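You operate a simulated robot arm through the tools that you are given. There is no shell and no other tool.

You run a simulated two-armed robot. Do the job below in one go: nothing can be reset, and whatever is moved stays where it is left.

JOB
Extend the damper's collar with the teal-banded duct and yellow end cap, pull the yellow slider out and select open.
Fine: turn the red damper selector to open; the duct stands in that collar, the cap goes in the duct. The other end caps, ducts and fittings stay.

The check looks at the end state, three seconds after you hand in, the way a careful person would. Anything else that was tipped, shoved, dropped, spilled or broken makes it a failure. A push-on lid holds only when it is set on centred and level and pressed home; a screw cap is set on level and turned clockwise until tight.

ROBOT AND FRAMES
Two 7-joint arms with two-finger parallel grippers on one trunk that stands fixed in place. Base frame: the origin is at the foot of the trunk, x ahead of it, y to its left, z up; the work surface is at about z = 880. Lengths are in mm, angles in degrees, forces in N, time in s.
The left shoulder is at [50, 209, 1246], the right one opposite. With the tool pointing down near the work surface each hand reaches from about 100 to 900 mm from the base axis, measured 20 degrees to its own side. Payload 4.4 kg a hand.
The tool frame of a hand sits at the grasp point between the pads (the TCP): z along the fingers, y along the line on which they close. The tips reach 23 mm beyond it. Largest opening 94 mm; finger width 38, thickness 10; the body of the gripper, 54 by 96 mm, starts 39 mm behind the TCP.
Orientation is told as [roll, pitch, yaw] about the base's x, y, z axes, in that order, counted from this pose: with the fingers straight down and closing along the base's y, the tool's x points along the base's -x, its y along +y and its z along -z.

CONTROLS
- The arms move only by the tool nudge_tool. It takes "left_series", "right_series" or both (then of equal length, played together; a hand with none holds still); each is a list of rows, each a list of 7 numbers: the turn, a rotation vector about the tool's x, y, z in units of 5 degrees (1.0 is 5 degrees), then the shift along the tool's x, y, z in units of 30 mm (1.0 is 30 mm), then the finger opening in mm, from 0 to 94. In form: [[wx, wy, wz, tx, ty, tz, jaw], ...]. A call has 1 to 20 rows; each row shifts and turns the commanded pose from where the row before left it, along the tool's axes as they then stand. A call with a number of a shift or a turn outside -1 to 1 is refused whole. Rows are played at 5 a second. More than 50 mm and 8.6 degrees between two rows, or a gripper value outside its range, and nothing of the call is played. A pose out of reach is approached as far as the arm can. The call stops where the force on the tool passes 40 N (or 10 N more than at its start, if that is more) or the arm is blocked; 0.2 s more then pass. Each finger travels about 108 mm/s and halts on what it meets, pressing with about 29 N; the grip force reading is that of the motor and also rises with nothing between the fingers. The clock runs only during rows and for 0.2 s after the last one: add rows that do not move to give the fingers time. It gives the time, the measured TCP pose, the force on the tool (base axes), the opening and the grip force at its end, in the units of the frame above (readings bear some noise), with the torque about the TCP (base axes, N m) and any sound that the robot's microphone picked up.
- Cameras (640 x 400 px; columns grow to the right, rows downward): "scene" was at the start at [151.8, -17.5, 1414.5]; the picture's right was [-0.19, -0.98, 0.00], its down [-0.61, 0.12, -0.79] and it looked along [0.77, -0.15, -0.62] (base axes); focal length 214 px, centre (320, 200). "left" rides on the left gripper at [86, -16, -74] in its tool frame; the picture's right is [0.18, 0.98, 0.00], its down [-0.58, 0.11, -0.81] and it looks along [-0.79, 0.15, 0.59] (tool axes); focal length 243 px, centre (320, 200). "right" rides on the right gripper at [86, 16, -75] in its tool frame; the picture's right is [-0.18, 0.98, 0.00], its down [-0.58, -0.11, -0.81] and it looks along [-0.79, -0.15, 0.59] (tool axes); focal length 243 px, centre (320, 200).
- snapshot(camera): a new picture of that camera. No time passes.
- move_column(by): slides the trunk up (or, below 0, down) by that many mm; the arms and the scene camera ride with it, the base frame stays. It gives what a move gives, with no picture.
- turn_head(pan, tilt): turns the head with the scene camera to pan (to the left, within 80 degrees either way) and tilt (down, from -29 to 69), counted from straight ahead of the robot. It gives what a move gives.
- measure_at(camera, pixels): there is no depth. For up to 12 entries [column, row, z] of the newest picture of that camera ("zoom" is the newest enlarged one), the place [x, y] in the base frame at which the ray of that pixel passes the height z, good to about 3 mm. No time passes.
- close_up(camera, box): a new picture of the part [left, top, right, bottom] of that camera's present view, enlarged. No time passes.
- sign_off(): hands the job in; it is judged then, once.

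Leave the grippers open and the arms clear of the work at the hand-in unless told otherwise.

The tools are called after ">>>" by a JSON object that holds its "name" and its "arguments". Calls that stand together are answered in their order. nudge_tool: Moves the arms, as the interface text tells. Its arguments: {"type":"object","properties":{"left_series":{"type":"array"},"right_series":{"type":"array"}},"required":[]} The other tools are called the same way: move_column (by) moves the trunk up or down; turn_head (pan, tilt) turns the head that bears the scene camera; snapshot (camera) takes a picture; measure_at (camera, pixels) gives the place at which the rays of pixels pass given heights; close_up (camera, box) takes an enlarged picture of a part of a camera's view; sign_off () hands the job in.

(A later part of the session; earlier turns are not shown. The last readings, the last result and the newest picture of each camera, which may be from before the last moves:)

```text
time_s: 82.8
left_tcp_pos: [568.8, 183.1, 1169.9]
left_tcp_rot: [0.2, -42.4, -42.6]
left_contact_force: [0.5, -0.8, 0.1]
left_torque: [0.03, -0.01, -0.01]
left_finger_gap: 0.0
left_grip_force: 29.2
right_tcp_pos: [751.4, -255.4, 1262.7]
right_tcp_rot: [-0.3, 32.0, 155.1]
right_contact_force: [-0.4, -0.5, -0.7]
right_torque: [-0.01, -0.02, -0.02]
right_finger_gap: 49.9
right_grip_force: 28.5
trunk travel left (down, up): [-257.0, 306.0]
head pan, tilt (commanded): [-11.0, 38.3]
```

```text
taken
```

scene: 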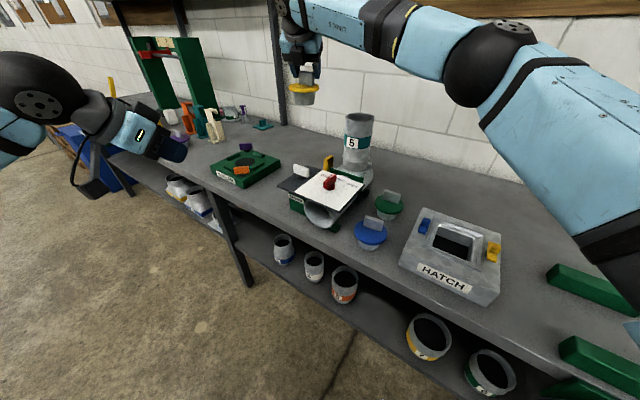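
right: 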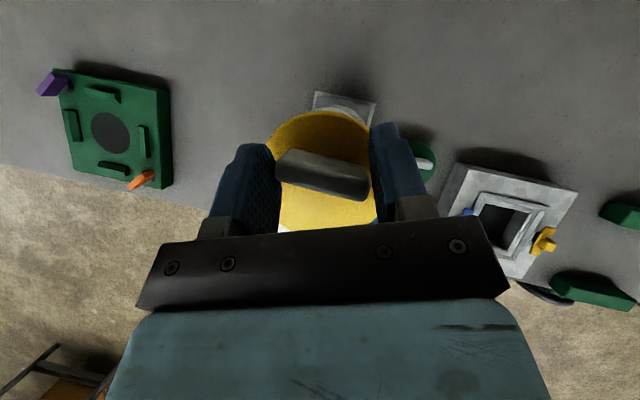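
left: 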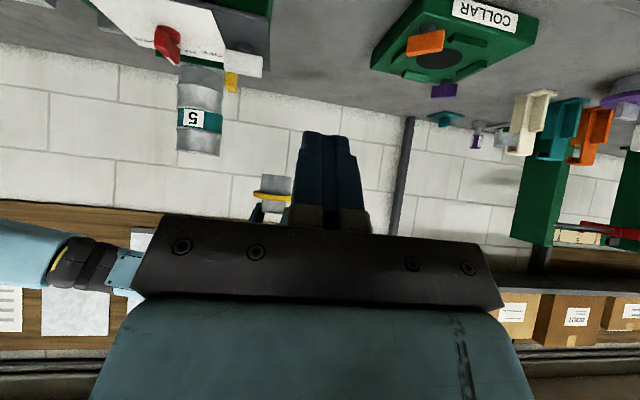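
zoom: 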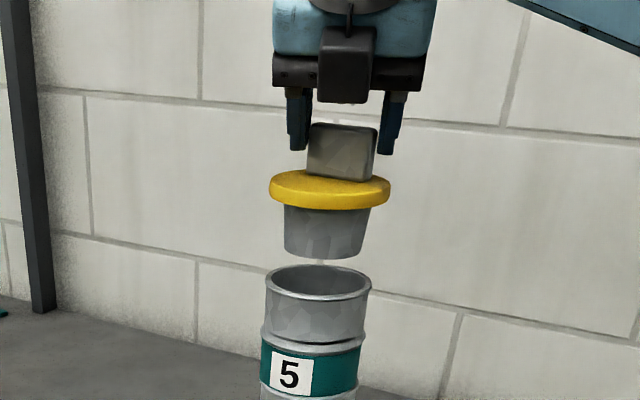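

Sideways alignment in the scene view is good, but the left view shows the cap several mm short along roughly +x. I'll zoom both views more to quantify.

>>> {"name": "close_up", "arguments": {"camera": "left", "box": [170, 90, 250, 190]}}

>>> {"name": "close_up", "arguments": {"camera": "scene", "box": [325, 60, 385, 150]}}

```text
4.00 times, centred on (210, 140) of left
```

zoom: 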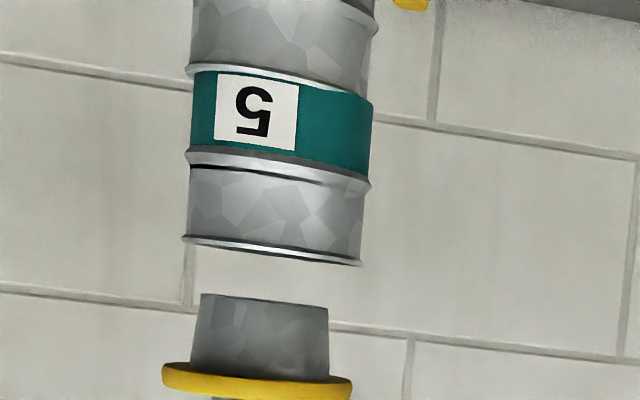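

```text
4.44 times, centred on (355, 105) of scene
```

zoom: 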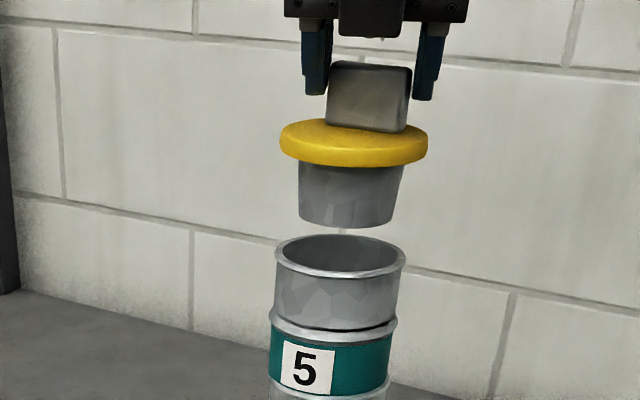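

The cap looks level. It needs about +4 mm in x to be concentric with the duct. I'll apply that and lower 18 mm, stopping just above the rim.

>>> {"name": "nudge_tool", "arguments": {"right_series": [[0, 0, 0, 0.102, -0.056, 0.064, 40], [0, 0, 0, -0.16, 0, 0.255, 40], [0, 0, 0, -0.16, 0, 0.255, 40], [0, 0, 0, 0, 0, 0, 40], [0, 0, 0, 0, 0, 0, 40]]}}

>>> {"name": "close_up", "arguments": {"camera": "left", "box": [170, 90, 250, 190]}}

>>> {"name": "close_up", "arguments": {"camera": "scene", "box": [325, 60, 385, 150]}}

```text
time_s: 84.0
left_tcp_pos: [567.3, 184.1, 1168.1]
left_tcp_rot: [0.2, -42.4, -42.5]
left_contact_force: [0.3, 0.3, 0.0]
left_torque: [0.02, 0.02, 0.0]
left_finger_gap: 0.2
left_grip_force: 28.8
right_tcp_pos: [757.6, -256.0, 1244.1]
right_tcp_rot: [-0.3, 31.9, 155.2]
right_contact_force: [-0.4, -0.8, -0.3]
right_torque: [0.02, 0.02, -0.03]
right_finger_gap: 50.0
right_grip_force: 29.2
trunk travel left (down, up): [-257.0, 306.0]
head pan, tilt (commanded): [-11.0, 38.3]
```

```text
4.00 times, centred on (210, 140) of left
```

zoom: 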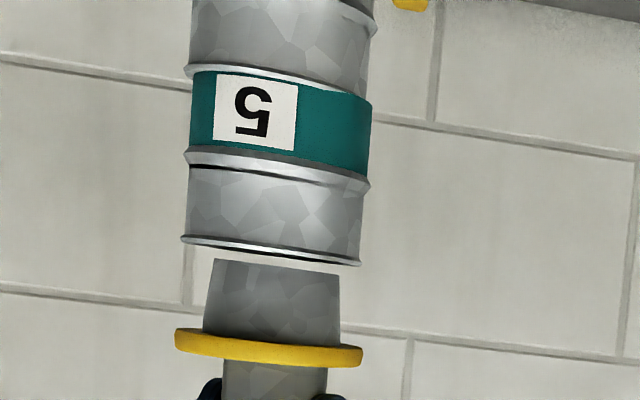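

```text
4.44 times, centred on (355, 105) of scene
```

zoom: 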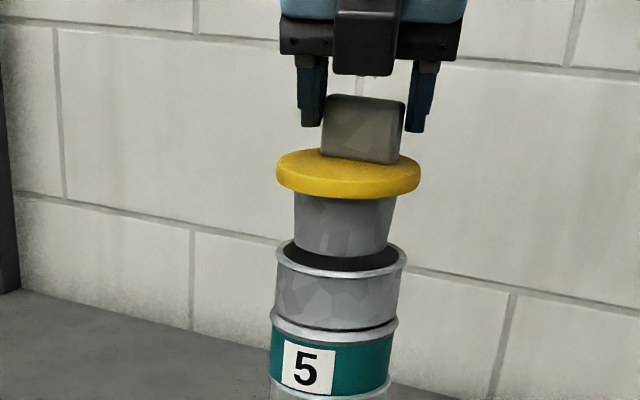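

The plug bottom is now about 2 mm too far in +x. I'll correct by (-2.5,+1) mm and lower 16 mm so the plug starts into the duct.

>>> {"name": "nudge_tool", "arguments": {"right_series": [[0, 0, 0, -0.076, 0.005, -0.047, 40], [0, 0, 0, 0, 0, 0, 40], [0, 0, 0, -0.07, 0, 0.113, 40], [0, 0, 0, -0.07, 0, 0.113, 40], [0, 0, 0, -0.07, 0, 0.113, 40], [0, 0, 0, -0.07, 0, 0.113, 40], [0, 0, 0, 0, 0, 0, 40]]}}

>>> {"name": "close_up", "arguments": {"camera": "left", "box": [170, 90, 250, 190]}}

>>> {"name": "close_up", "arguments": {"camera": "scene", "box": [325, 60, 385, 150]}}

```text
time_s: 85.6
left_tcp_pos: [568.2, 183.0, 1169.4]
left_tcp_rot: [0.0, -42.5, -42.4]
left_contact_force: [0.0, -0.3, -0.1]
left_torque: [0.03, -0.02, 0.02]
left_finger_gap: 0.3
left_grip_force: 28.7
right_tcp_pos: [754.9, -254.8, 1227.5]
right_tcp_rot: [-0.4, 31.9, 155.2]
right_contact_force: [-0.6, 0.1, -0.2]
right_torque: [-0.02, -0.04, -0.02]
right_finger_gap: 50.3
right_grip_force: 29.6
trunk travel left (down, up): [-257.0, 306.0]
head pan, tilt (commanded): [-11.0, 38.3]
```

```text
4.00 times, centred on (210, 140) of left
```

zoom: 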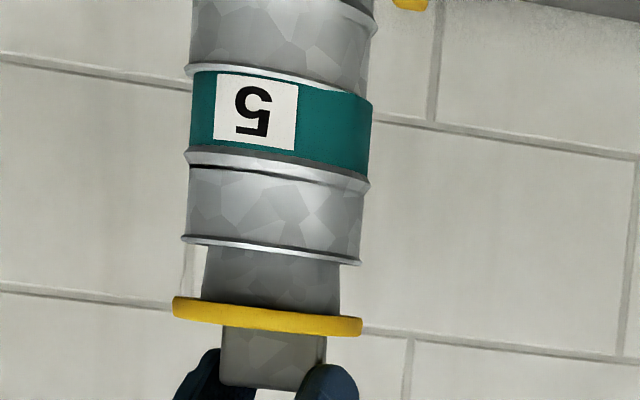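

```text
4.44 times, centred on (355, 105) of scene
```

zoom: 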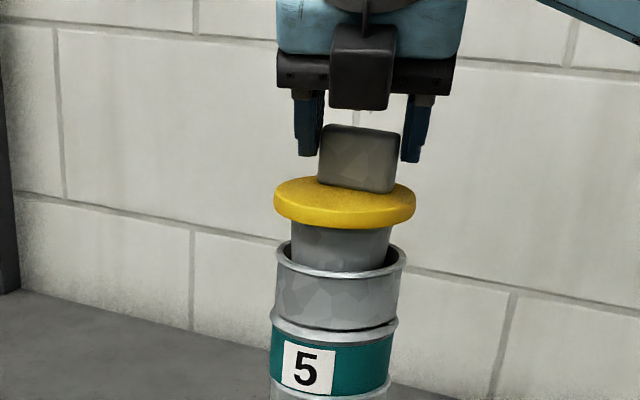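

The plug has entered cleanly, with even gaps in both views and no side force. I'll keep lowering in 3 mm steps.

>>> {"name": "nudge_tool", "arguments": {"right_series": [[0, 0, 0, -0.06, 0, 0.096, 40], [0, 0, 0, -0.06, 0, 0.096, 40], [0, 0, 0, -0.06, 0, 0.096, 40], [0, 0, 0, -0.06, 0, 0.096, 40], [0, 0, 0, -0.06, 0, 0.096, 40], [0, 0, 0, 0, 0, 0, 40]]}}

>>> {"name": "close_up", "arguments": {"camera": "left", "box": [170, 90, 250, 190]}}

>>> {"name": "close_up", "arguments": {"camera": "scene", "box": [325, 60, 385, 150]}}

```text
time_s: 87.0
left_tcp_pos: [569.7, 184.1, 1170.5]
left_tcp_rot: [0.0, -42.4, -42.5]
left_contact_force: [0.5, 0.1, 0.0]
left_torque: [-0.05, -0.03, -0.01]
left_finger_gap: 0.2
left_grip_force: 28.8
right_tcp_pos: [754.9, -255.1, 1212.3]
right_tcp_rot: [-0.2, 32.0, 155.2]
right_contact_force: [0.3, -0.2, -0.6]
right_torque: [-0.05, -0.02, 0.01]
right_finger_gap: 50.0
right_grip_force: 29.4
trunk travel left (down, up): [-257.0, 306.0]
head pan, tilt (commanded): [-11.0, 38.3]
```

```text
4.00 times, centred on (210, 140) of left
```

zoom: 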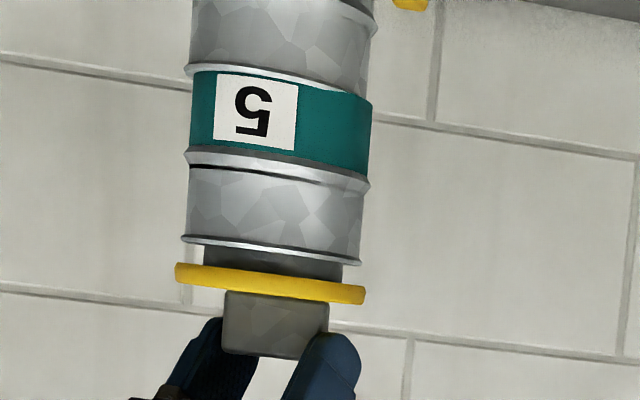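

```text
4.44 times, centred on (355, 105) of scene
```

zoom: 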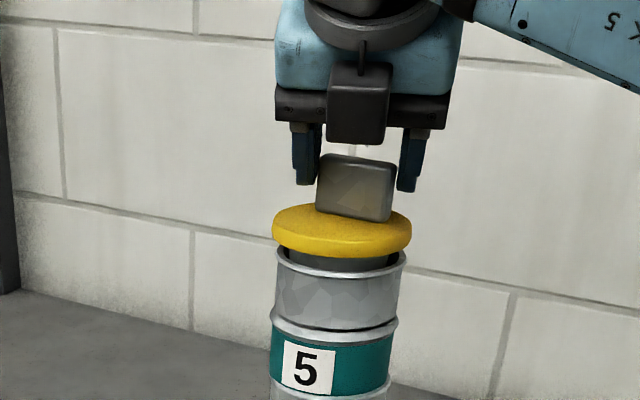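

About 6–8 mm of plug is left. I'll continue down in 2.5 mm steps.

>>> {"name": "nudge_tool", "arguments": {"right_series": [[0, 0, 0, -0.05, 0, 0.08, 40], [0, 0, 0, -0.05, 0, 0.08, 40], [0, 0, 0, -0.05, 0, 0.08, 40], [0, 0, 0, 0, 0, 0, 40]]}}

>>> {"name": "close_up", "arguments": {"camera": "left", "box": [170, 90, 250, 190]}}

>>> {"name": "close_up", "arguments": {"camera": "scene", "box": [325, 60, 385, 150]}}

```text
time_s: 88.0
left_tcp_pos: [568.4, 183.3, 1170.9]
left_tcp_rot: [0.1, -42.4, -42.4]
left_contact_force: [-0.3, 0.7, -0.5]
left_torque: [-0.02, -0.02, 0.01]
left_finger_gap: 0.4
left_grip_force: 29.3
right_tcp_pos: [752.8, -254.2, 1203.6]
right_tcp_rot: [-0.3, 32.0, 155.2]
right_contact_force: [1.1, -0.4, 2.0]
right_torque: [-0.01, 0.0, 0.02]
right_finger_gap: 49.8
right_grip_force: 28.9
trunk travel left (down, up): [-257.0, 306.0]
head pan, tilt (commanded): [-11.0, 38.3]
```

```text
4.00 times, centred on (210, 140) of left
```

zoom: 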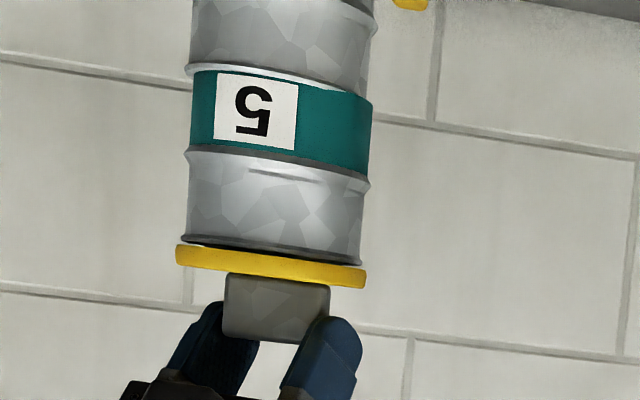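

```text
4.44 times, centred on (355, 105) of scene
```

zoom: 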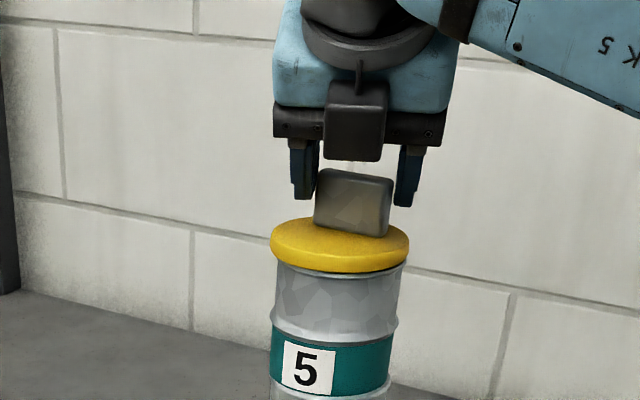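

The disc has met the rim (+2 N). I'll press down gently another 2–3 mm to seat it.

>>> {"name": "nudge_tool", "arguments": {"right_series": [[0, 0, 0, -0.02, 0, 0.032, 40], [0, 0, 0, -0.02, 0, 0.032, 40], [0, 0, 0, -0.02, 0, 0.032, 40], [0, 0, 0, 0, 0, 0, 40]]}}

>>> {"name": "close_up", "arguments": {"camera": "left", "box": [170, 90, 250, 190]}}

```text
time_s: 89.0
left_tcp_pos: [566.0, 183.1, 1170.6]
left_tcp_rot: [0.1, -42.5, -42.7]
left_contact_force: [0.0, 0.5, 1.3]
left_torque: [0.01, -0.05, 0.02]
left_finger_gap: 0.0
left_grip_force: 29.0
right_tcp_pos: [752.7, -253.6, 1202.7]
right_tcp_rot: [-0.4, 32.3, 155.1]
right_contact_force: [6.3, -2.2, 22.5]
right_torque: [-0.18, -0.08, 0.13]
right_finger_gap: 49.9
right_grip_force: 29.6
trunk travel left (down, up): [-257.0, 306.0]
head pan, tilt (commanded): [-11.0, 38.3]
```

```text
4.00 times, centred on (210, 140) of left
```

zoom: 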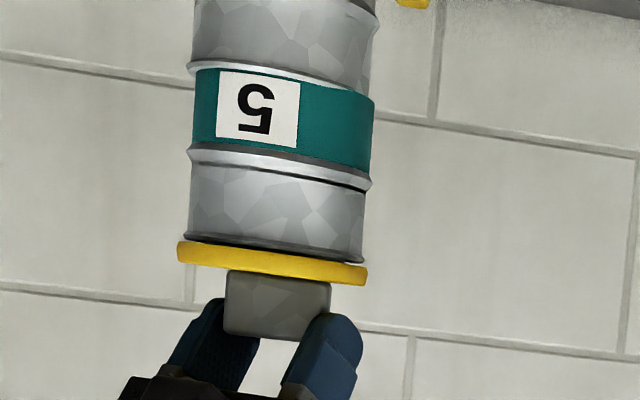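

It's seated at 22.5 N. I'll press one more millimetre while still holding to be sure it is home, then relieve and open.

>>> {"name": "nudge_tool", "arguments": {"right_series": [[0, 0, 0, -0.02, 0, 0.032, 40], [0, 0, 0, 0, 0, 0, 40]]}}

```text
time_s: 89.6
left_tcp_pos: [566.6, 184.0, 1171.0]
left_tcp_rot: [0.2, -42.6, -42.6]
left_contact_force: [0.3, 0.4, -0.6]
left_torque: [-0.03, 0.02, 0.01]
left_finger_gap: 0.2
left_grip_force: 29.2
right_tcp_pos: [751.3, -253.3, 1202.5]
right_tcp_rot: [-0.4, 32.3, 155.1]
right_contact_force: [5.2, -3.4, 26.6]
right_torque: [-0.31, -0.1, 0.12]
right_finger_gap: 49.5
right_grip_force: 29.0
trunk travel left (down, up): [-257.0, 306.0]
head pan, tilt (commanded): [-11.0, 38.3]
```

It holds at 26.6 N with no further travel. Now relieve the push and open the fingers.

>>> {"name": "nudge_tool", "arguments": {"right_series": [[0, 0, 0, 0.05, 0, -0.08, 40], [0, 0, 0, 0, 0, 0, 40], [0, 0, 0, 0, 0, 0, 54], [0, 0, 0, 0, 0, 0, 65], [0, 0, 0, 0, 0, 0, 75], [0, 0, 0, 0, 0, 0, 75]]}}

>>> {"name": "close_up", "arguments": {"camera": "left", "box": [150, 70, 270, 220]}}

>>> {"name": "close_up", "arguments": {"camera": "scene", "box": [325, 60, 385, 150]}}

```text
time_s: 91.0
left_tcp_pos: [569.2, 183.9, 1169.6]
left_tcp_rot: [0.1, -42.4, -42.5]
left_contact_force: [0.3, -0.3, -0.8]
left_torque: [0.02, 0.03, 0.01]
left_finger_gap: 0.1
left_grip_force: 29.4
right_tcp_pos: [753.8, -254.3, 1201.9]
right_tcp_rot: [-0.3, 32.0, 155.2]
right_contact_force: [0.6, 0.1, -0.7]
right_torque: [0.0, 0.0, -0.02]
right_finger_gap: 75.0
right_grip_force: 0.0
trunk travel left (down, up): [-257.0, 306.0]
head pan, tilt (commanded): [-11.0, 38.3]
```

```text
2.67 times, centred on (210, 145) of left
```

zoom: 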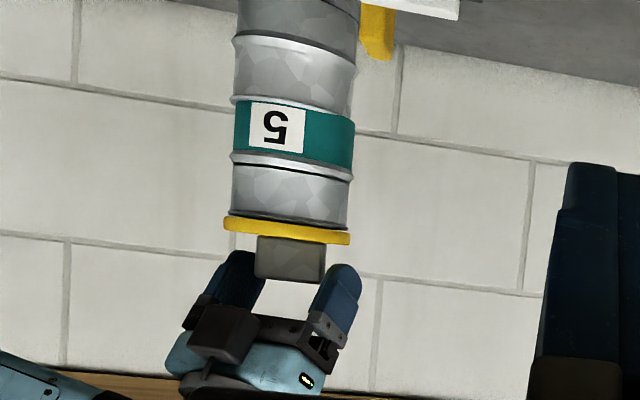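

```text
4.44 times, centred on (355, 105) of scene
```

zoom: 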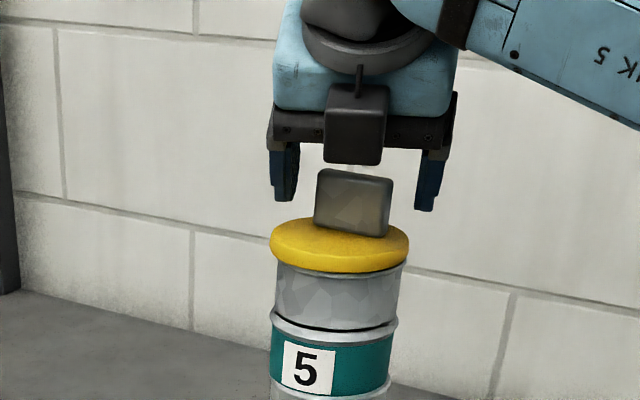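

The cap sits flush on the duct and is released. Now the slider: I'll lift the right hand away upward and look closely at the yellow slider from the left and scene cameras.

>>> {"name": "nudge_tool", "arguments": {"right_series": [[0, 0, 0, 0.2, 0, -0.33, 75], [0, 0, 0, 0.44, 0, -0.76, 75], [0, 0, 0, 0.44, 0, -0.76, 75], [0, 0, 0, 0.44, 0, -0.76, 75], [0, 0, 0, 0, 0, 0, 75]]}}

>>> {"name": "close_up", "arguments": {"camera": "left", "box": [170, 40, 290, 120]}}

>>> {"name": "close_up", "arguments": {"camera": "scene", "box": [300, 140, 390, 220]}}

>>> {"name": "snapshot", "arguments": {"camera": "right"}}

```text
time_s: 92.2
left_tcp_pos: [569.4, 182.8, 1168.5]
left_tcp_rot: [0.2, -42.5, -42.5]
left_contact_force: [-0.9, -0.5, 0.1]
left_torque: [0.01, -0.04, 0.03]
left_finger_gap: 0.0
left_grip_force: 29.0
right_tcp_pos: [752.0, -253.7, 1290.4]
right_tcp_rot: [-0.3, 32.0, 155.2]
right_contact_force: [-0.5, -0.4, 0.0]
right_torque: [0.03, -0.02, 0.01]
right_finger_gap: 74.7
right_grip_force: 0.2
trunk travel left (down, up): [-257.0, 306.0]
head pan, tilt (commanded): [-11.0, 38.3]
```

```text
5.00 times, centred on (230, 80) of left
```

zoom: 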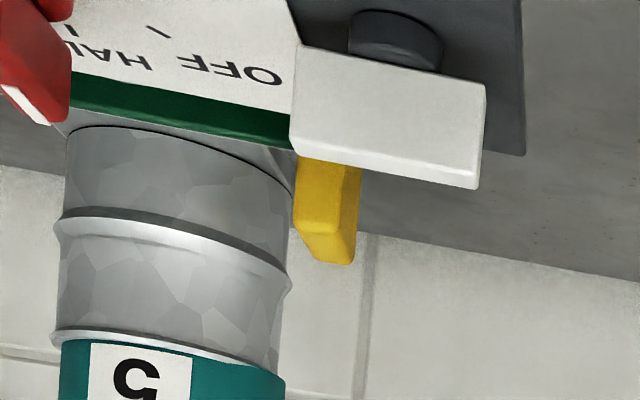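

```text
5.00 times, centred on (345, 180) of scene
```

zoom: 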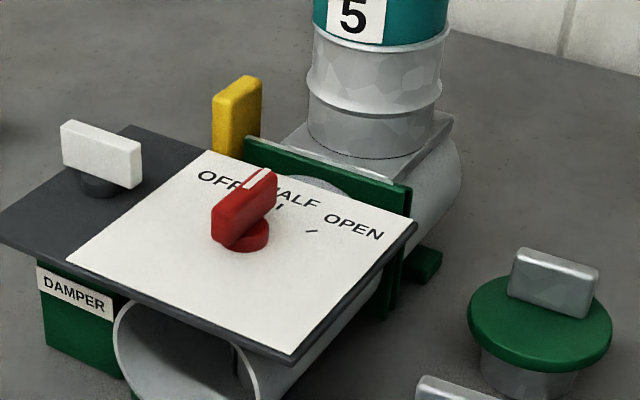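

```text
taken
```

right: 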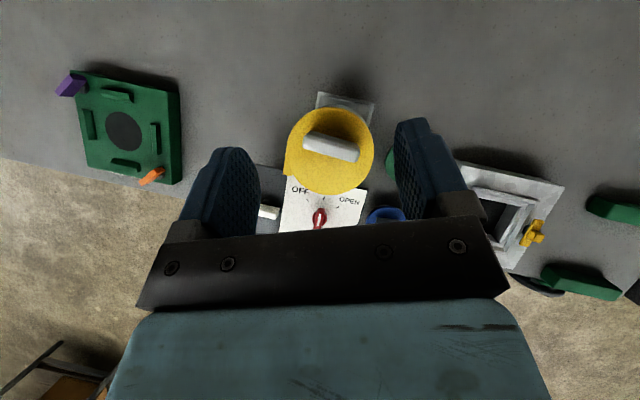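

The slider's yellow plate is about 15 mm thick along the pull direction and about 39 mm wide, standing just off the flange ends. I need a top view to plan the pull. I'll send the right hand away to the right-back, and level the left hand again.

>>> {"name": "nudge_tool", "arguments": {"right_series": [[0, 0, 0, -0.42, 0.943, -0.377, 75], [0, 0, 0, -0.42, 0.943, -0.377, 75], [0, 0, 0, -0.42, 0.943, -0.377, 75], [0, 0, 0, -0.42, 0.943, -0.377, 75], [0, 0, 0, -0.42, 0.943, -0.377, 75], [0, 0, 0, -0.42, 0.943, -0.377, 75], [0, 0, 0, -0.42, 0.943, -0.377, 75], [0, 0, 0, 0, 0, 0, 75], [0, 0, 0, 0, 0, 0, 75]], "left_series": [[0, 1, 0, 0, 0, 0, 0], [0, 1, 0, 0, 0, 0, 0], [0, 1, 0, 0, 0, 0, 0], [0, 1, 0, 0, 0, 0, 0], [0, 1, 0, 0, 0, 0, 0], [0, 1, 0, 0, 0, 0, 0], [0, 1, 0, 0, 0, 0, 0], [0, 1, 0, 0, 0, 0, 0], [0, 0.48, 0, 0, 0, 0, 0]]}}

>>> {"name": "snapshot", "arguments": {"camera": "scene"}}

```text
time_s: 94.2
left_tcp_pos: [568.1, 182.9, 1170.6]
left_tcp_rot: [0.1, 0.0, -42.5]
left_contact_force: [0.8, -0.9, 0.8]
left_torque: [0.0, 0.0, 0.01]
left_finger_gap: 0.1
left_grip_force: 29.4
right_tcp_pos: [563.3, -384.7, 1311.7]
right_tcp_rot: [-0.3, 32.0, 155.1]
right_contact_force: [-1.0, -0.1, -0.5]
right_torque: [-0.02, -0.03, 0.01]
right_finger_gap: 75.2
right_grip_force: 0.2
trunk travel left (down, up): [-257.0, 306.0]
head pan, tilt (commanded): [-11.0, 38.3]
```

```text
taken
```

scene: 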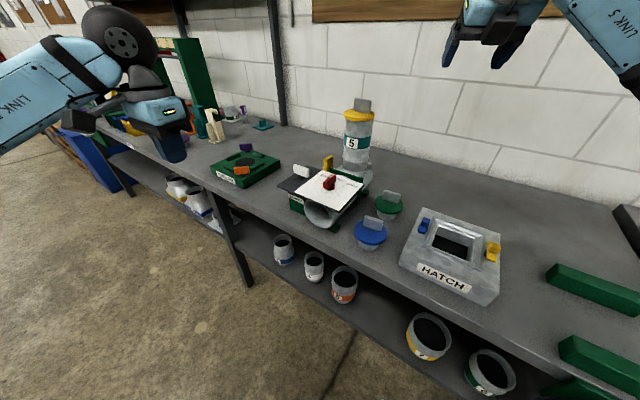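

The cap and duct stand well. I'll bring the left hand (fingers closed) over the slider area at z≈1220 for a top view.

>>> {"name": "nudge_tool", "arguments": {"left_series": [[0, 0, 0, -0.9, -0.336, -0.3, 0], [0, 0, 0, -0.9, -0.336, -0.3, 0], [0, 0, 0, -0.9, -0.336, -0.3, 0], [0, 0, 0, -0.9, -0.336, -0.3, 0], [0, 0, 0, -0.9, -0.336, -0.2, 0], [0, 0, 0, -0.9, -0.336, -0.2, 0], [0, 0, 0, -0.9, -0.336, -0.1, 0], [0, 0, 0, -0.9, -0.336, 0, 0], [0, 0, 0, -0.9, -0.336, 0, 0], [0, 0, 0, -0.9, -0.336, 0, 0], [0, 0, 0, -0.9, -0.336, 0, 0], [0, 0, 0, -0.9, -0.336, 0, 0], [0, 0, 0, 0, 0, 0, 0]]}}

>>> {"name": "snapshot", "arguments": {"camera": "left"}}

>>> {"name": "snapshot", "arguments": {"camera": "scene"}}

```text
time_s: 97.0
left_tcp_pos: [708.6, -91.6, 1221.3]
left_tcp_rot: [0.1, 0.0, -42.5]
left_contact_force: [0.2, 0.6, 1.1]
left_torque: [0.01, -0.01, -0.01]
left_finger_gap: 0.2
left_grip_force: 29.3
left hand out of reach, approached as far as the arm can: row 11, 12
right_tcp_pos: [563.7, -384.5, 1312.1]
right_tcp_rot: [-0.3, 32.1, 155.0]
right_contact_force: [-0.3, -0.5, -0.3]
right_torque: [0.01, -0.02, 0.01]
right_finger_gap: 74.8
right_grip_force: 0.0
trunk travel left (down, up): [-257.0, 306.0]
head pan, tilt (commanded): [-11.0, 38.3]
```

```text
taken
```

left: 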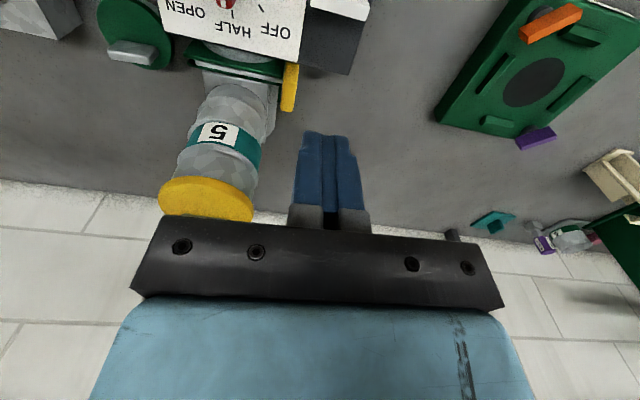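

```text
taken
```

scene: 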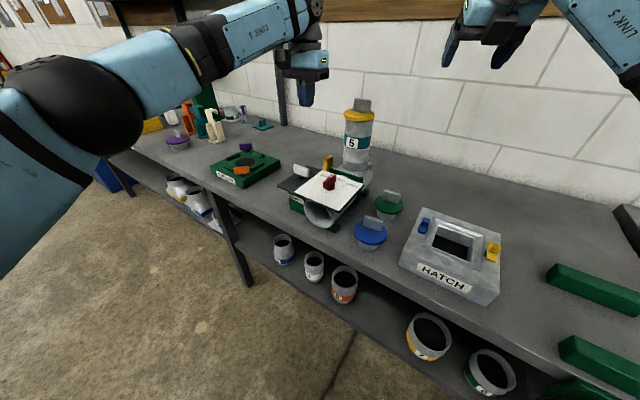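

The left hand stopped at its limit but gives a good view. I'll zoom on the slider plate and flange at about (270,75), and on the selector.

>>> {"name": "close_up", "arguments": {"camera": "left", "box": [180, 20, 340, 130]}}

>>> {"name": "close_up", "arguments": {"camera": "left", "box": [240, 40, 320, 120]}}

```text
3.64 times, centred on (260, 75) of left
```

zoom: 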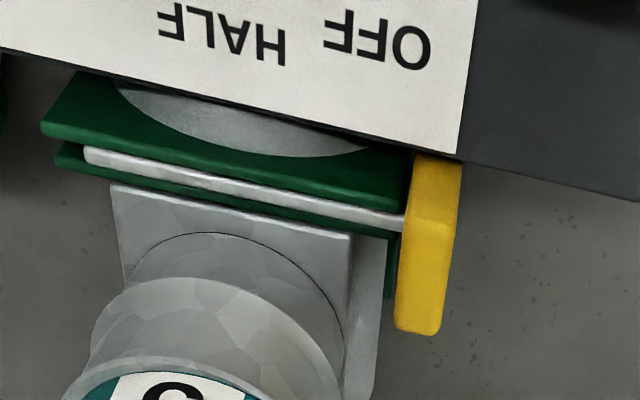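

```text
5.00 times, centred on (280, 80) of left
```

zoom: 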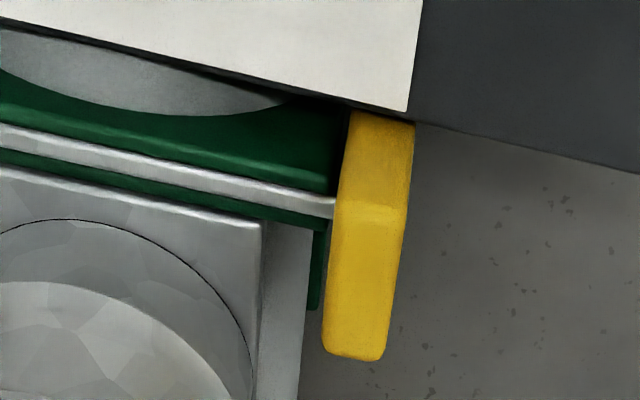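

Now the geometry is clear: the blade (white strip) enters the yellow plate from the left. I'll measure the plate's top corners and the flange ends in plan.

>>> {"name": "measure_at", "arguments": {"camera": "left", "pixels": [[283.4, 81.4, 1025], [298.2, 81, 1025], [292.6, 112, 1025], [281, 110, 1025], [283.2, 78, 1000], [281, 84.4, 1000], [298.5, 62, 1000], [321, 64.5, 1000], [282.6, 81, 1000]]}}

>>> {"name": "close_up", "arguments": {"camera": "scene", "box": [310, 145, 370, 195]}}

```text
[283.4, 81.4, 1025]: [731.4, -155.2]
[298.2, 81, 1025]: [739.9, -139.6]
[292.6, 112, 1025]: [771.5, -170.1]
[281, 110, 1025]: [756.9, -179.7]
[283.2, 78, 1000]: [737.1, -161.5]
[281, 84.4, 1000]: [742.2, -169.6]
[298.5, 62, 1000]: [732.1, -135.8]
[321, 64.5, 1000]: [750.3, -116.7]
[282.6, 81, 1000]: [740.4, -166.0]
```

```text
8.00 times, centred on (340, 170) of scene
```

zoom: 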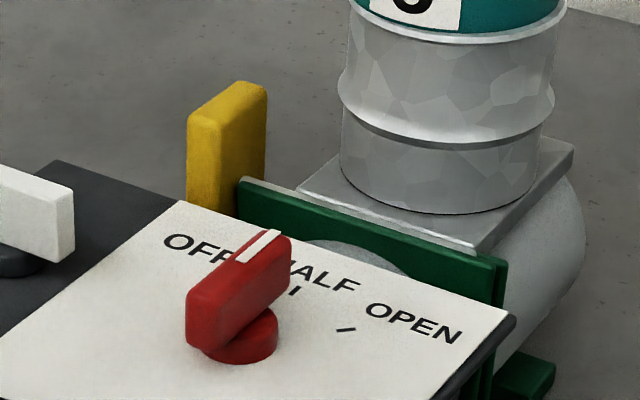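

The plate's top is about 39×17 mm, centered near (750,-161), and its inner face is nearly flush against the flange ends. I need the flange top height and a cross-check of the plate height.

>>> {"name": "measure_at", "arguments": {"camera": "scene", "pixels": [[328.4, 158.1, 1015], [328.4, 158.1, 1025], [328.4, 158.1, 1035], [329.9, 167.4, 990], [329.9, 167.4, 1000], [329.9, 167.4, 1010], [361.6, 177.8, 990], [361.6, 177.8, 1000], [361.6, 177.8, 1010]]}}

>>> {"name": "measure_at", "arguments": {"camera": "left", "pixels": [[288.8, 96.1, 1015], [288.8, 96.1, 1025], [288.8, 96.1, 1035], [183.8, 54.5, 990], [183.8, 54.5, 1000], [183.8, 54.5, 1010]]}}

```text
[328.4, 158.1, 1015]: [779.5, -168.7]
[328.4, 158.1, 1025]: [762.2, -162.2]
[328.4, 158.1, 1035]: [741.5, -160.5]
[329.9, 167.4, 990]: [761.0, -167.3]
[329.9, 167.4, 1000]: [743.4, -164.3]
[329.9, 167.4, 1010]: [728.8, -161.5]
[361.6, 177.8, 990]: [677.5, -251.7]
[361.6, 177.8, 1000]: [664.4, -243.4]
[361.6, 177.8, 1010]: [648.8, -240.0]
```

```text
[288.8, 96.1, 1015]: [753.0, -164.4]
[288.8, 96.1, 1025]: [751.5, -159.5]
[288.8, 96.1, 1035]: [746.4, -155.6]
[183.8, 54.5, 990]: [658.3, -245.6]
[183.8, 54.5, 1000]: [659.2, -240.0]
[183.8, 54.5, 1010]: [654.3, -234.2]
```

The plate top is z≈1031 and the flange and panel tops are about 1000–1003, so the top ~25 mm of the plate stands free. I'll grip it across its thickness (along the slide direction) with the right hand leaning in from over the panel. The left hand retreats first while the right hand turns to yaw ~137.

>>> {"name": "nudge_tool", "arguments": {"left_series": [[0, 0, 0, 0.9, 0.336, 0, 0], [0, 0, 0, 0.9, 0.336, 0, 0], [0, 0, 0, 0.9, 0.336, 0, 0], [0, 0, 0, 0.9, 0.336, 0, 0], [0, 0, 0, 0.9, 0.336, 0, 0], [0, 0, 0, 0.9, 0.336, 0, 0], [0, 0, 0, 0.9, 0.336, 0, 0], [0, 0, 0, 0.9, 0.336, 0, 0], [0, 0, 0, 0.9, 0.336, 0, 0], [0, 0, 0, 0.9, 0.336, 0, 0]], "right_series": [[-0.53, 0, 0.848, 0, 0, 0, 50], [-0.53, 0, 0.848, 0, 0, 0, 50], [-0.53, 0, 0.848, 0, 0, 0, 50], [-0.36, 0, 0.577, 0, 0, 0, 50], [0, 0, 0, 0, 0, 0, 50], [0, 0, 0, 0, 0, 0, 50], [0, 0, 0, 0, 0, 0, 50], [0, 0, 0, 0, 0, 0, 50], [0, 0, 0, 0, 0, 0, 50], [0, 0, 0, 0, 0, 0, 50]]}}

>>> {"name": "snapshot", "arguments": {"camera": "scene"}}

```text
time_s: 99.2
left_tcp_pos: [577.1, 165.6, 1219.7]
left_tcp_rot: [0.0, -0.1, -42.5]
left_contact_force: [-0.8, -0.1, -0.1]
left_torque: [0.01, 0.0, 0.01]
left_finger_gap: 0.0
left_grip_force: 28.8
right_tcp_pos: [562.7, -384.1, 1311.2]
right_tcp_rot: [-0.2, 32.0, 136.8]
right_contact_force: [0.2, 0.5, 1.2]
right_torque: [-0.01, 0.02, 0.02]
right_finger_gap: 50.1
right_grip_force: 0.0
trunk travel left (down, up): [-257.0, 306.0]
head pan, tilt (commanded): [-11.0, 38.3]
```

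```text
taken
```

scene: 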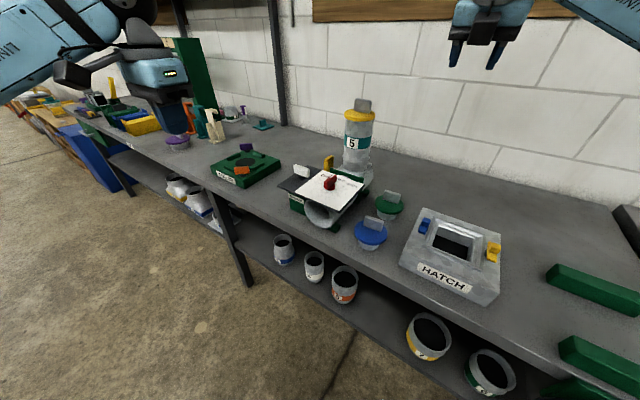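

Right yaw is 136.8. I'll travel at height, with tips well above the cap, to a point over the slider plate at about (753,-155,1275).

>>> {"name": "nudge_tool", "arguments": {"right_series": [[0, 0, 0, -0.106, -0.9, 0.063, 50], [0, 0, 0, -0.106, -0.9, 0.063, 50], [0, 0, 0, -0.106, -0.9, 0.063, 50], [0, 0, 0, -0.106, -0.9, 0.063, 50], [0, 0, 0, -0.106, -0.9, 0.063, 50], [0, 0, 0, -0.106, -0.9, 0.063, 50], [0, 0, 0, -0.106, -0.9, 0.063, 50], [0, 0, 0, -0.106, -0.9, 0.063, 50], [0, 0, 0, -0.106, -0.9, 0.063, 50], [0, 0, 0, -0.106, -0.9, 0.063, 50], [0, 0, 0, -0.106, -0.9, 0.063, 50], [0, 0, 0, 0, 0, 0, 50]]}}

>>> {"name": "snapshot", "arguments": {"camera": "right"}}

>>> {"name": "snapshot", "arguments": {"camera": "scene"}}

```text
time_s: 101.8
left_tcp_pos: [576.5, 163.3, 1221.1]
left_tcp_rot: [0.2, 0.0, -42.5]
left_contact_force: [-0.8, -0.2, 0.2]
left_torque: [0.01, -0.04, -0.01]
left_finger_gap: 0.0
left_grip_force: 29.2
right_tcp_pos: [751.6, -156.5, 1276.4]
right_tcp_rot: [-0.3, 31.8, 136.7]
right_contact_force: [-0.4, -0.2, 0.4]
right_torque: [-0.04, 0.01, -0.04]
right_finger_gap: 50.0
right_grip_force: 0.0
trunk travel left (down, up): [-257.0, 306.0]
head pan, tilt (commanded): [-11.0, 38.3]
```

```text
taken
```

right: 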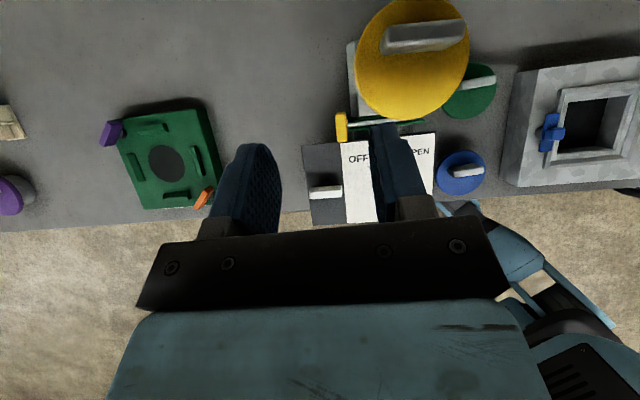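

```text
taken
```

scene: 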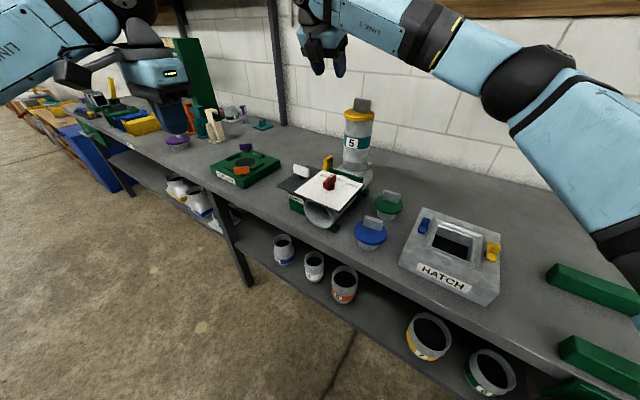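

The plate is visible from above at (341,127) in the right camera. I'll zoom and measure it at z=1031.

>>> {"name": "close_up", "arguments": {"camera": "right", "box": [300, 90, 400, 170]}}

>>> {"name": "measure_at", "arguments": {"camera": "right", "pixels": [[341, 127, 1031], [336, 113, 1031], [346, 113, 1031], [337, 141, 1031], [347, 141, 1031]]}}

```text
5.00 times, centred on (350, 130) of right
```

zoom: 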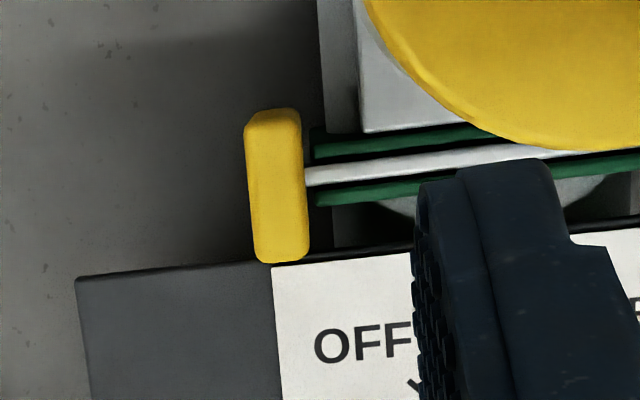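

```text
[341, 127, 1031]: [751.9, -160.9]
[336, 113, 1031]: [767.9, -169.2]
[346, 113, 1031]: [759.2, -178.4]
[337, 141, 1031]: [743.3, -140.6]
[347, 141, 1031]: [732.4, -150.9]
```

The plate center is (750.5,-160). I'll narrow the fingers to 32 mm, keeping the inner finger off the collar, and descend vertically to about z=1090 for a check.

>>> {"name": "nudge_tool", "arguments": {"right_series": [[0, 0, 0, -0.474, 0, 0.748, 32], [0, 0, 0, -0.474, 0, 0.748, 32], [0, 0, 0, -0.474, 0, 0.748, 32], [0, 0, 0, -0.474, 0, 0.748, 32], [0, 0, 0, -0.474, 0, 0.748, 32], [0, 0, 0, -0.474, 0, 0.748, 32], [0, 0, 0, -0.474, 0, 0.748, 32], [0, 0, 0, 0, 0, 0, 32], [0, 0, 0, 0, 0, 0, 32]]}}

>>> {"name": "snapshot", "arguments": {"camera": "right"}}

>>> {"name": "close_up", "arguments": {"camera": "scene", "box": [280, 90, 420, 220]}}

```text
time_s: 103.8
left_tcp_pos: [577.4, 163.6, 1220.6]
left_tcp_rot: [0.1, 0.0, -42.4]
left_contact_force: [0.4, -0.7, -0.5]
left_torque: [0.02, -0.03, -0.02]
left_finger_gap: 0.2
left_grip_force: 29.6
right_tcp_pos: [752.6, -154.0, 1091.3]
right_tcp_rot: [-0.2, 32.0, 136.7]
right_contact_force: [0.3, 1.1, 0.8]
right_torque: [0.02, 0.01, 0.01]
right_finger_gap: 31.8
right_grip_force: 0.1
trunk travel left (down, up): [-257.0, 306.0]
head pan, tilt (commanded): [-11.0, 38.3]
```

```text
taken
```

right: 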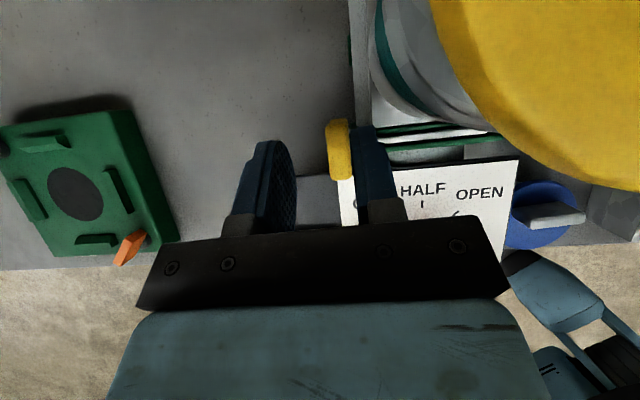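

```text
3.08 times, centred on (350, 155) of scene
```

zoom: 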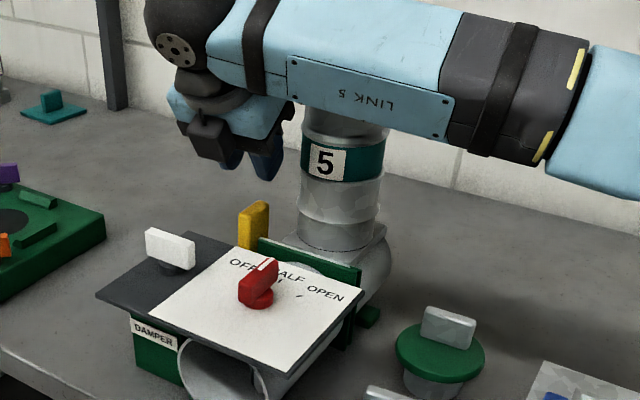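

Clearances look fine. The hand is about 5.8 mm outward of the plate center, so I'll shift 3 mm inward and descend 54 mm to z≈1038.

>>> {"name": "nudge_tool", "arguments": {"right_series": [[0, 0, 0, 0, 0.1, 0, 32], [0, 0, 0, -0.237, 0, 0.374, 32], [0, 0, 0, -0.237, 0, 0.374, 32], [0, 0, 0, -0.237, 0, 0.374, 32], [0, 0, 0, -0.237, 0, 0.374, 32], [0, 0, 0, 0, 0, 0, 32]]}}

>>> {"name": "snapshot", "arguments": {"camera": "right"}}

>>> {"name": "close_up", "arguments": {"camera": "scene", "box": [290, 110, 400, 210]}}

```text
time_s: 105.2
left_tcp_pos: [575.8, 163.5, 1219.8]
left_tcp_rot: [0.0, 0.0, -42.4]
left_contact_force: [0.1, -0.1, 1.3]
left_torque: [-0.01, -0.03, -0.02]
left_finger_gap: 0.0
left_grip_force: 28.8
right_tcp_pos: [747.9, -155.2, 1037.2]
right_tcp_rot: [-0.2, 32.0, 136.9]
right_contact_force: [-0.3, 2.4, 2.2]
right_torque: [-0.33, 0.12, 0.1]
right_finger_gap: 32.2
right_grip_force: 0.2
trunk travel left (down, up): [-257.0, 306.0]
head pan, tilt (commanded): [-11.0, 38.3]
```

```text
taken
```

right: 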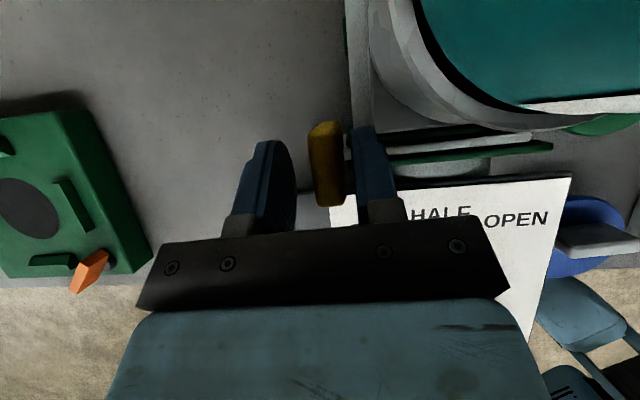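

```text
4.00 times, centred on (345, 160) of scene
```

zoom: 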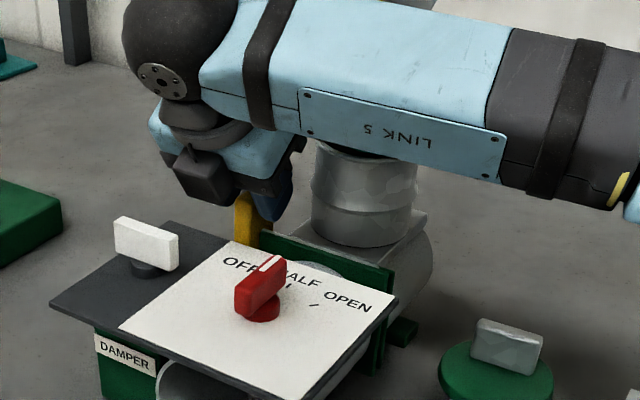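

There is a light contact, about 3 N pushing +y/+z, likely the hand body brushing the duct. The inner finger still has a small gap to the plate. I'll shift 3 mm outward, away from the duct, and re-read.

>>> {"name": "nudge_tool", "arguments": {"right_series": [[0, 0, 0, 0, -0.1, 0, 32], [0, 0, 0, 0, 0, 0, 32]]}}

>>> {"name": "snapshot", "arguments": {"camera": "right"}}

>>> {"name": "snapshot", "arguments": {"camera": "left"}}

```text
time_s: 105.8
left_tcp_pos: [576.7, 164.6, 1220.2]
left_tcp_rot: [-0.1, -0.1, -42.5]
left_contact_force: [-0.3, -0.1, 0.0]
left_torque: [-0.02, 0.01, -0.01]
left_finger_gap: 0.1
left_grip_force: 29.2
right_tcp_pos: [750.5, -152.7, 1036.9]
right_tcp_rot: [-0.2, 31.9, 136.8]
right_contact_force: [0.4, 3.9, 3.2]
right_torque: [-0.56, 0.01, 0.0]
right_finger_gap: 32.0
right_grip_force: 0.1
trunk travel left (down, up): [-257.0, 306.0]
head pan, tilt (commanded): [-11.0, 38.3]
```

```text
taken
```

right: 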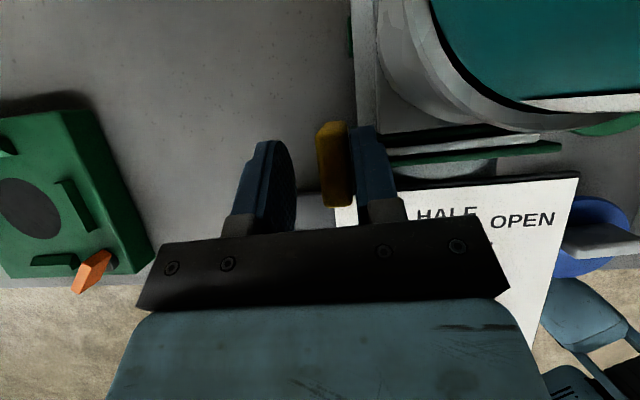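

```text
taken
```

left: 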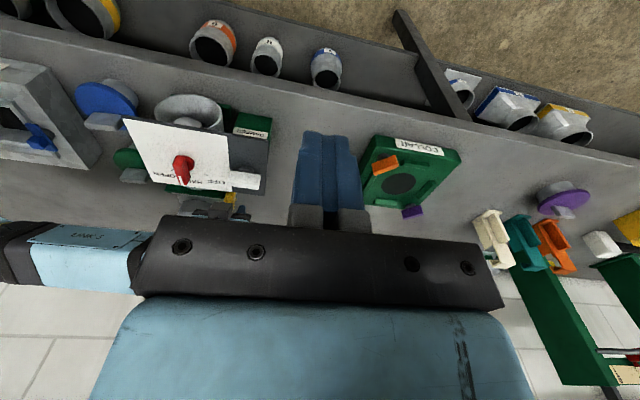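

The line of action points to the wrist camera's housing, near (763,-188,1146), touching the duct's side near its top. Before anything else I'll check that the duct is still straight.

>>> {"name": "close_up", "arguments": {"camera": "left", "box": [120, 150, 300, 250]}}

>>> {"name": "close_up", "arguments": {"camera": "scene", "box": [310, 80, 410, 190]}}

>>> {"name": "close_up", "arguments": {"camera": "right", "box": [300, 0, 640, 200]}}

```text
3.56 times, centred on (210, 200) of left
```

zoom: 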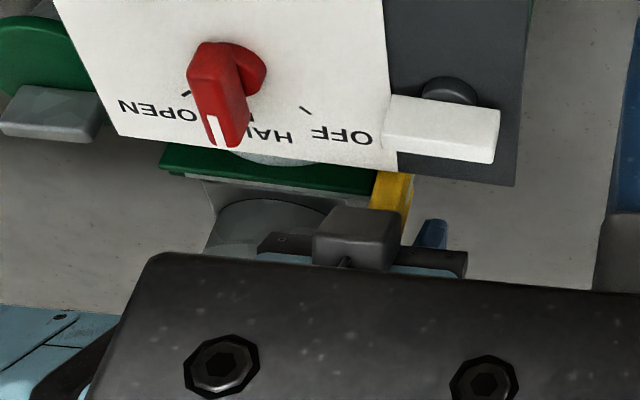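

```text
3.64 times, centred on (360, 135) of scene
```

zoom: 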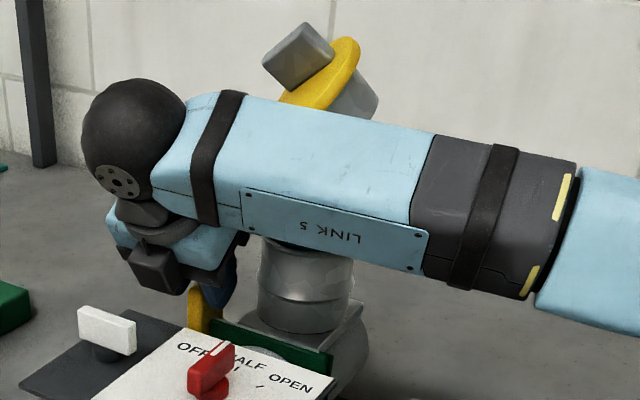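

```text
1.88 times, centred on (470, 100) of right
```

zoom: 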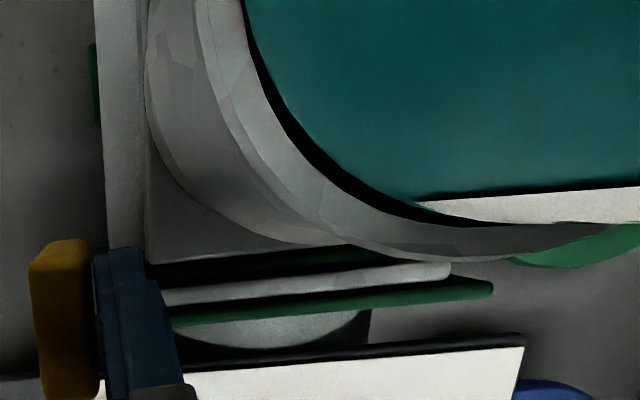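

The scene view now shows the cap tilted, so the duct and cap were disturbed by this hand. I must look closely before moving anything.

>>> {"name": "close_up", "arguments": {"camera": "scene", "box": [325, 80, 385, 130]}}

>>> {"name": "close_up", "arguments": {"camera": "scene", "box": [310, 130, 380, 190]}}

>>> {"name": "snapshot", "arguments": {"camera": "scene"}}

```text
8.00 times, centred on (355, 105) of scene
```

zoom: 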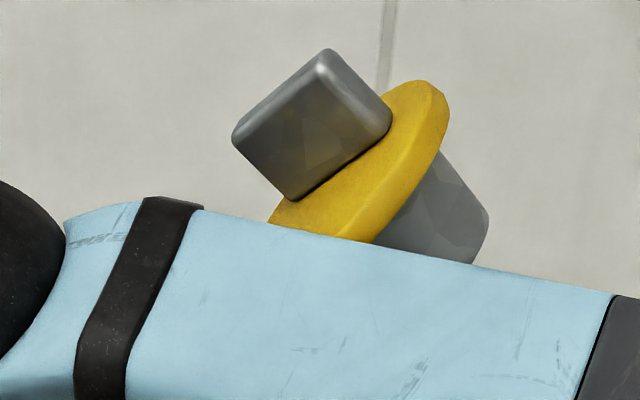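

```text
6.67 times, centred on (345, 160) of scene
```

zoom: 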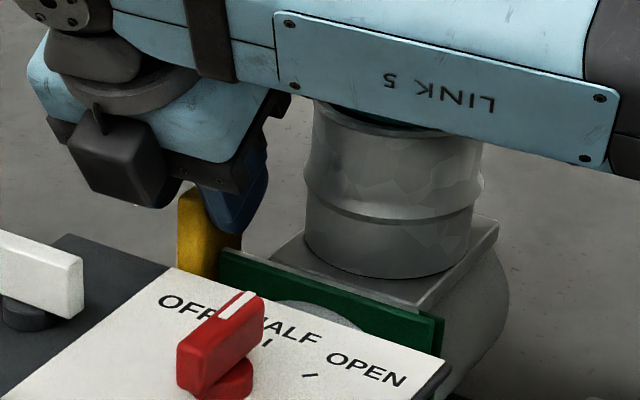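

```text
taken
```

scene: 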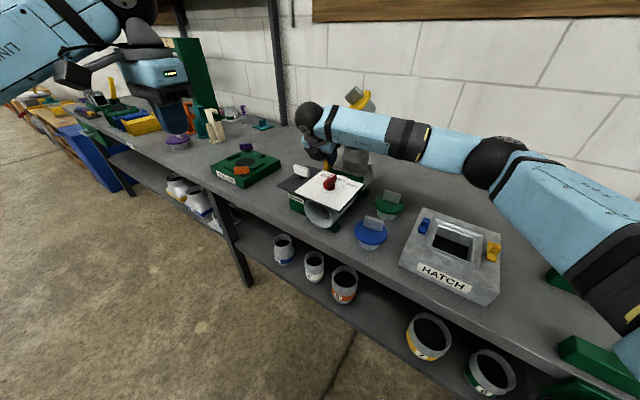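

The cap has been knocked up and out of the duct: it is tilted about 45° and apparently leaning on this hand. I won't move the right hand yet. I'll use the left camera for a side view by tilting the left hand 45° in place.

>>> {"name": "nudge_tool", "arguments": {"left_series": [[0, -1, 0, 0, 0, 0, 0], [0, -1, 0, 0, 0, 0, 0], [0, -1, 0, 0, 0, 0, 0], [0, -1, 0, 0, 0, 0, 0], [0, -1, 0, 0, 0, 0, 0], [0, -1, 0, 0, 0, 0, 0], [0, -1, 0, 0, 0, 0, 0], [0, -1, 0, 0, 0, 0, 0], [0, -1, 0, 0, 0, 0, 0]]}}

>>> {"name": "snapshot", "arguments": {"camera": "left"}}

>>> {"name": "close_up", "arguments": {"camera": "left", "box": [120, 60, 300, 220]}}

```text
time_s: 107.8
left_tcp_pos: [577.6, 165.1, 1223.6]
left_tcp_rot: [-0.1, -45.2, -42.5]
left_contact_force: [0.9, -0.3, 0.0]
left_torque: [0.0, 0.01, 0.02]
left_finger_gap: 0.0
left_grip_force: 28.7
right_tcp_pos: [751.1, -152.1, 1036.1]
right_tcp_rot: [-0.2, 32.0, 136.8]
right_contact_force: [0.0, 3.4, 2.8]
right_torque: [-0.66, 0.04, 0.11]
right_finger_gap: 32.0
right_grip_force: 0.1
trunk travel left (down, up): [-257.0, 306.0]
head pan, tilt (commanded): [-11.0, 38.3]
```

```text
taken
```

left: 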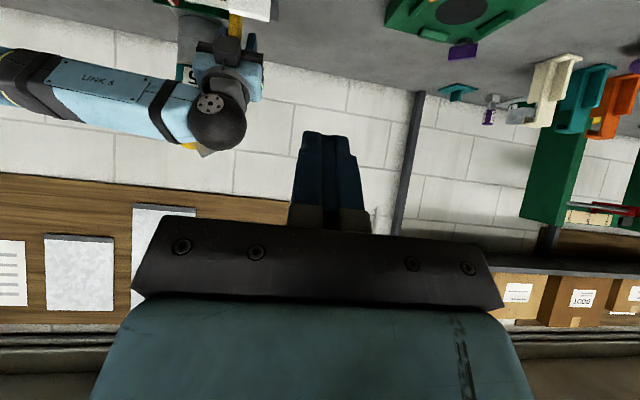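

```text
2.50 times, centred on (210, 140) of left
```

zoom: 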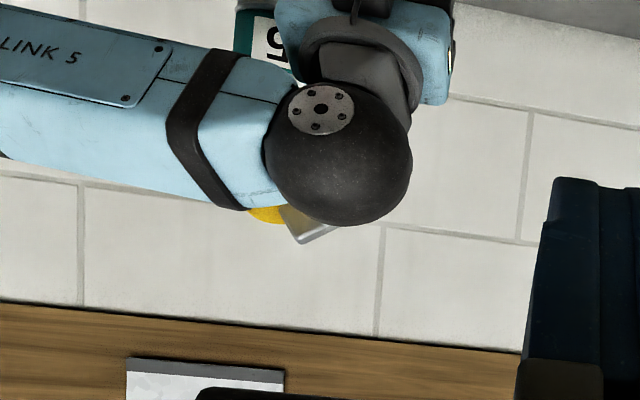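

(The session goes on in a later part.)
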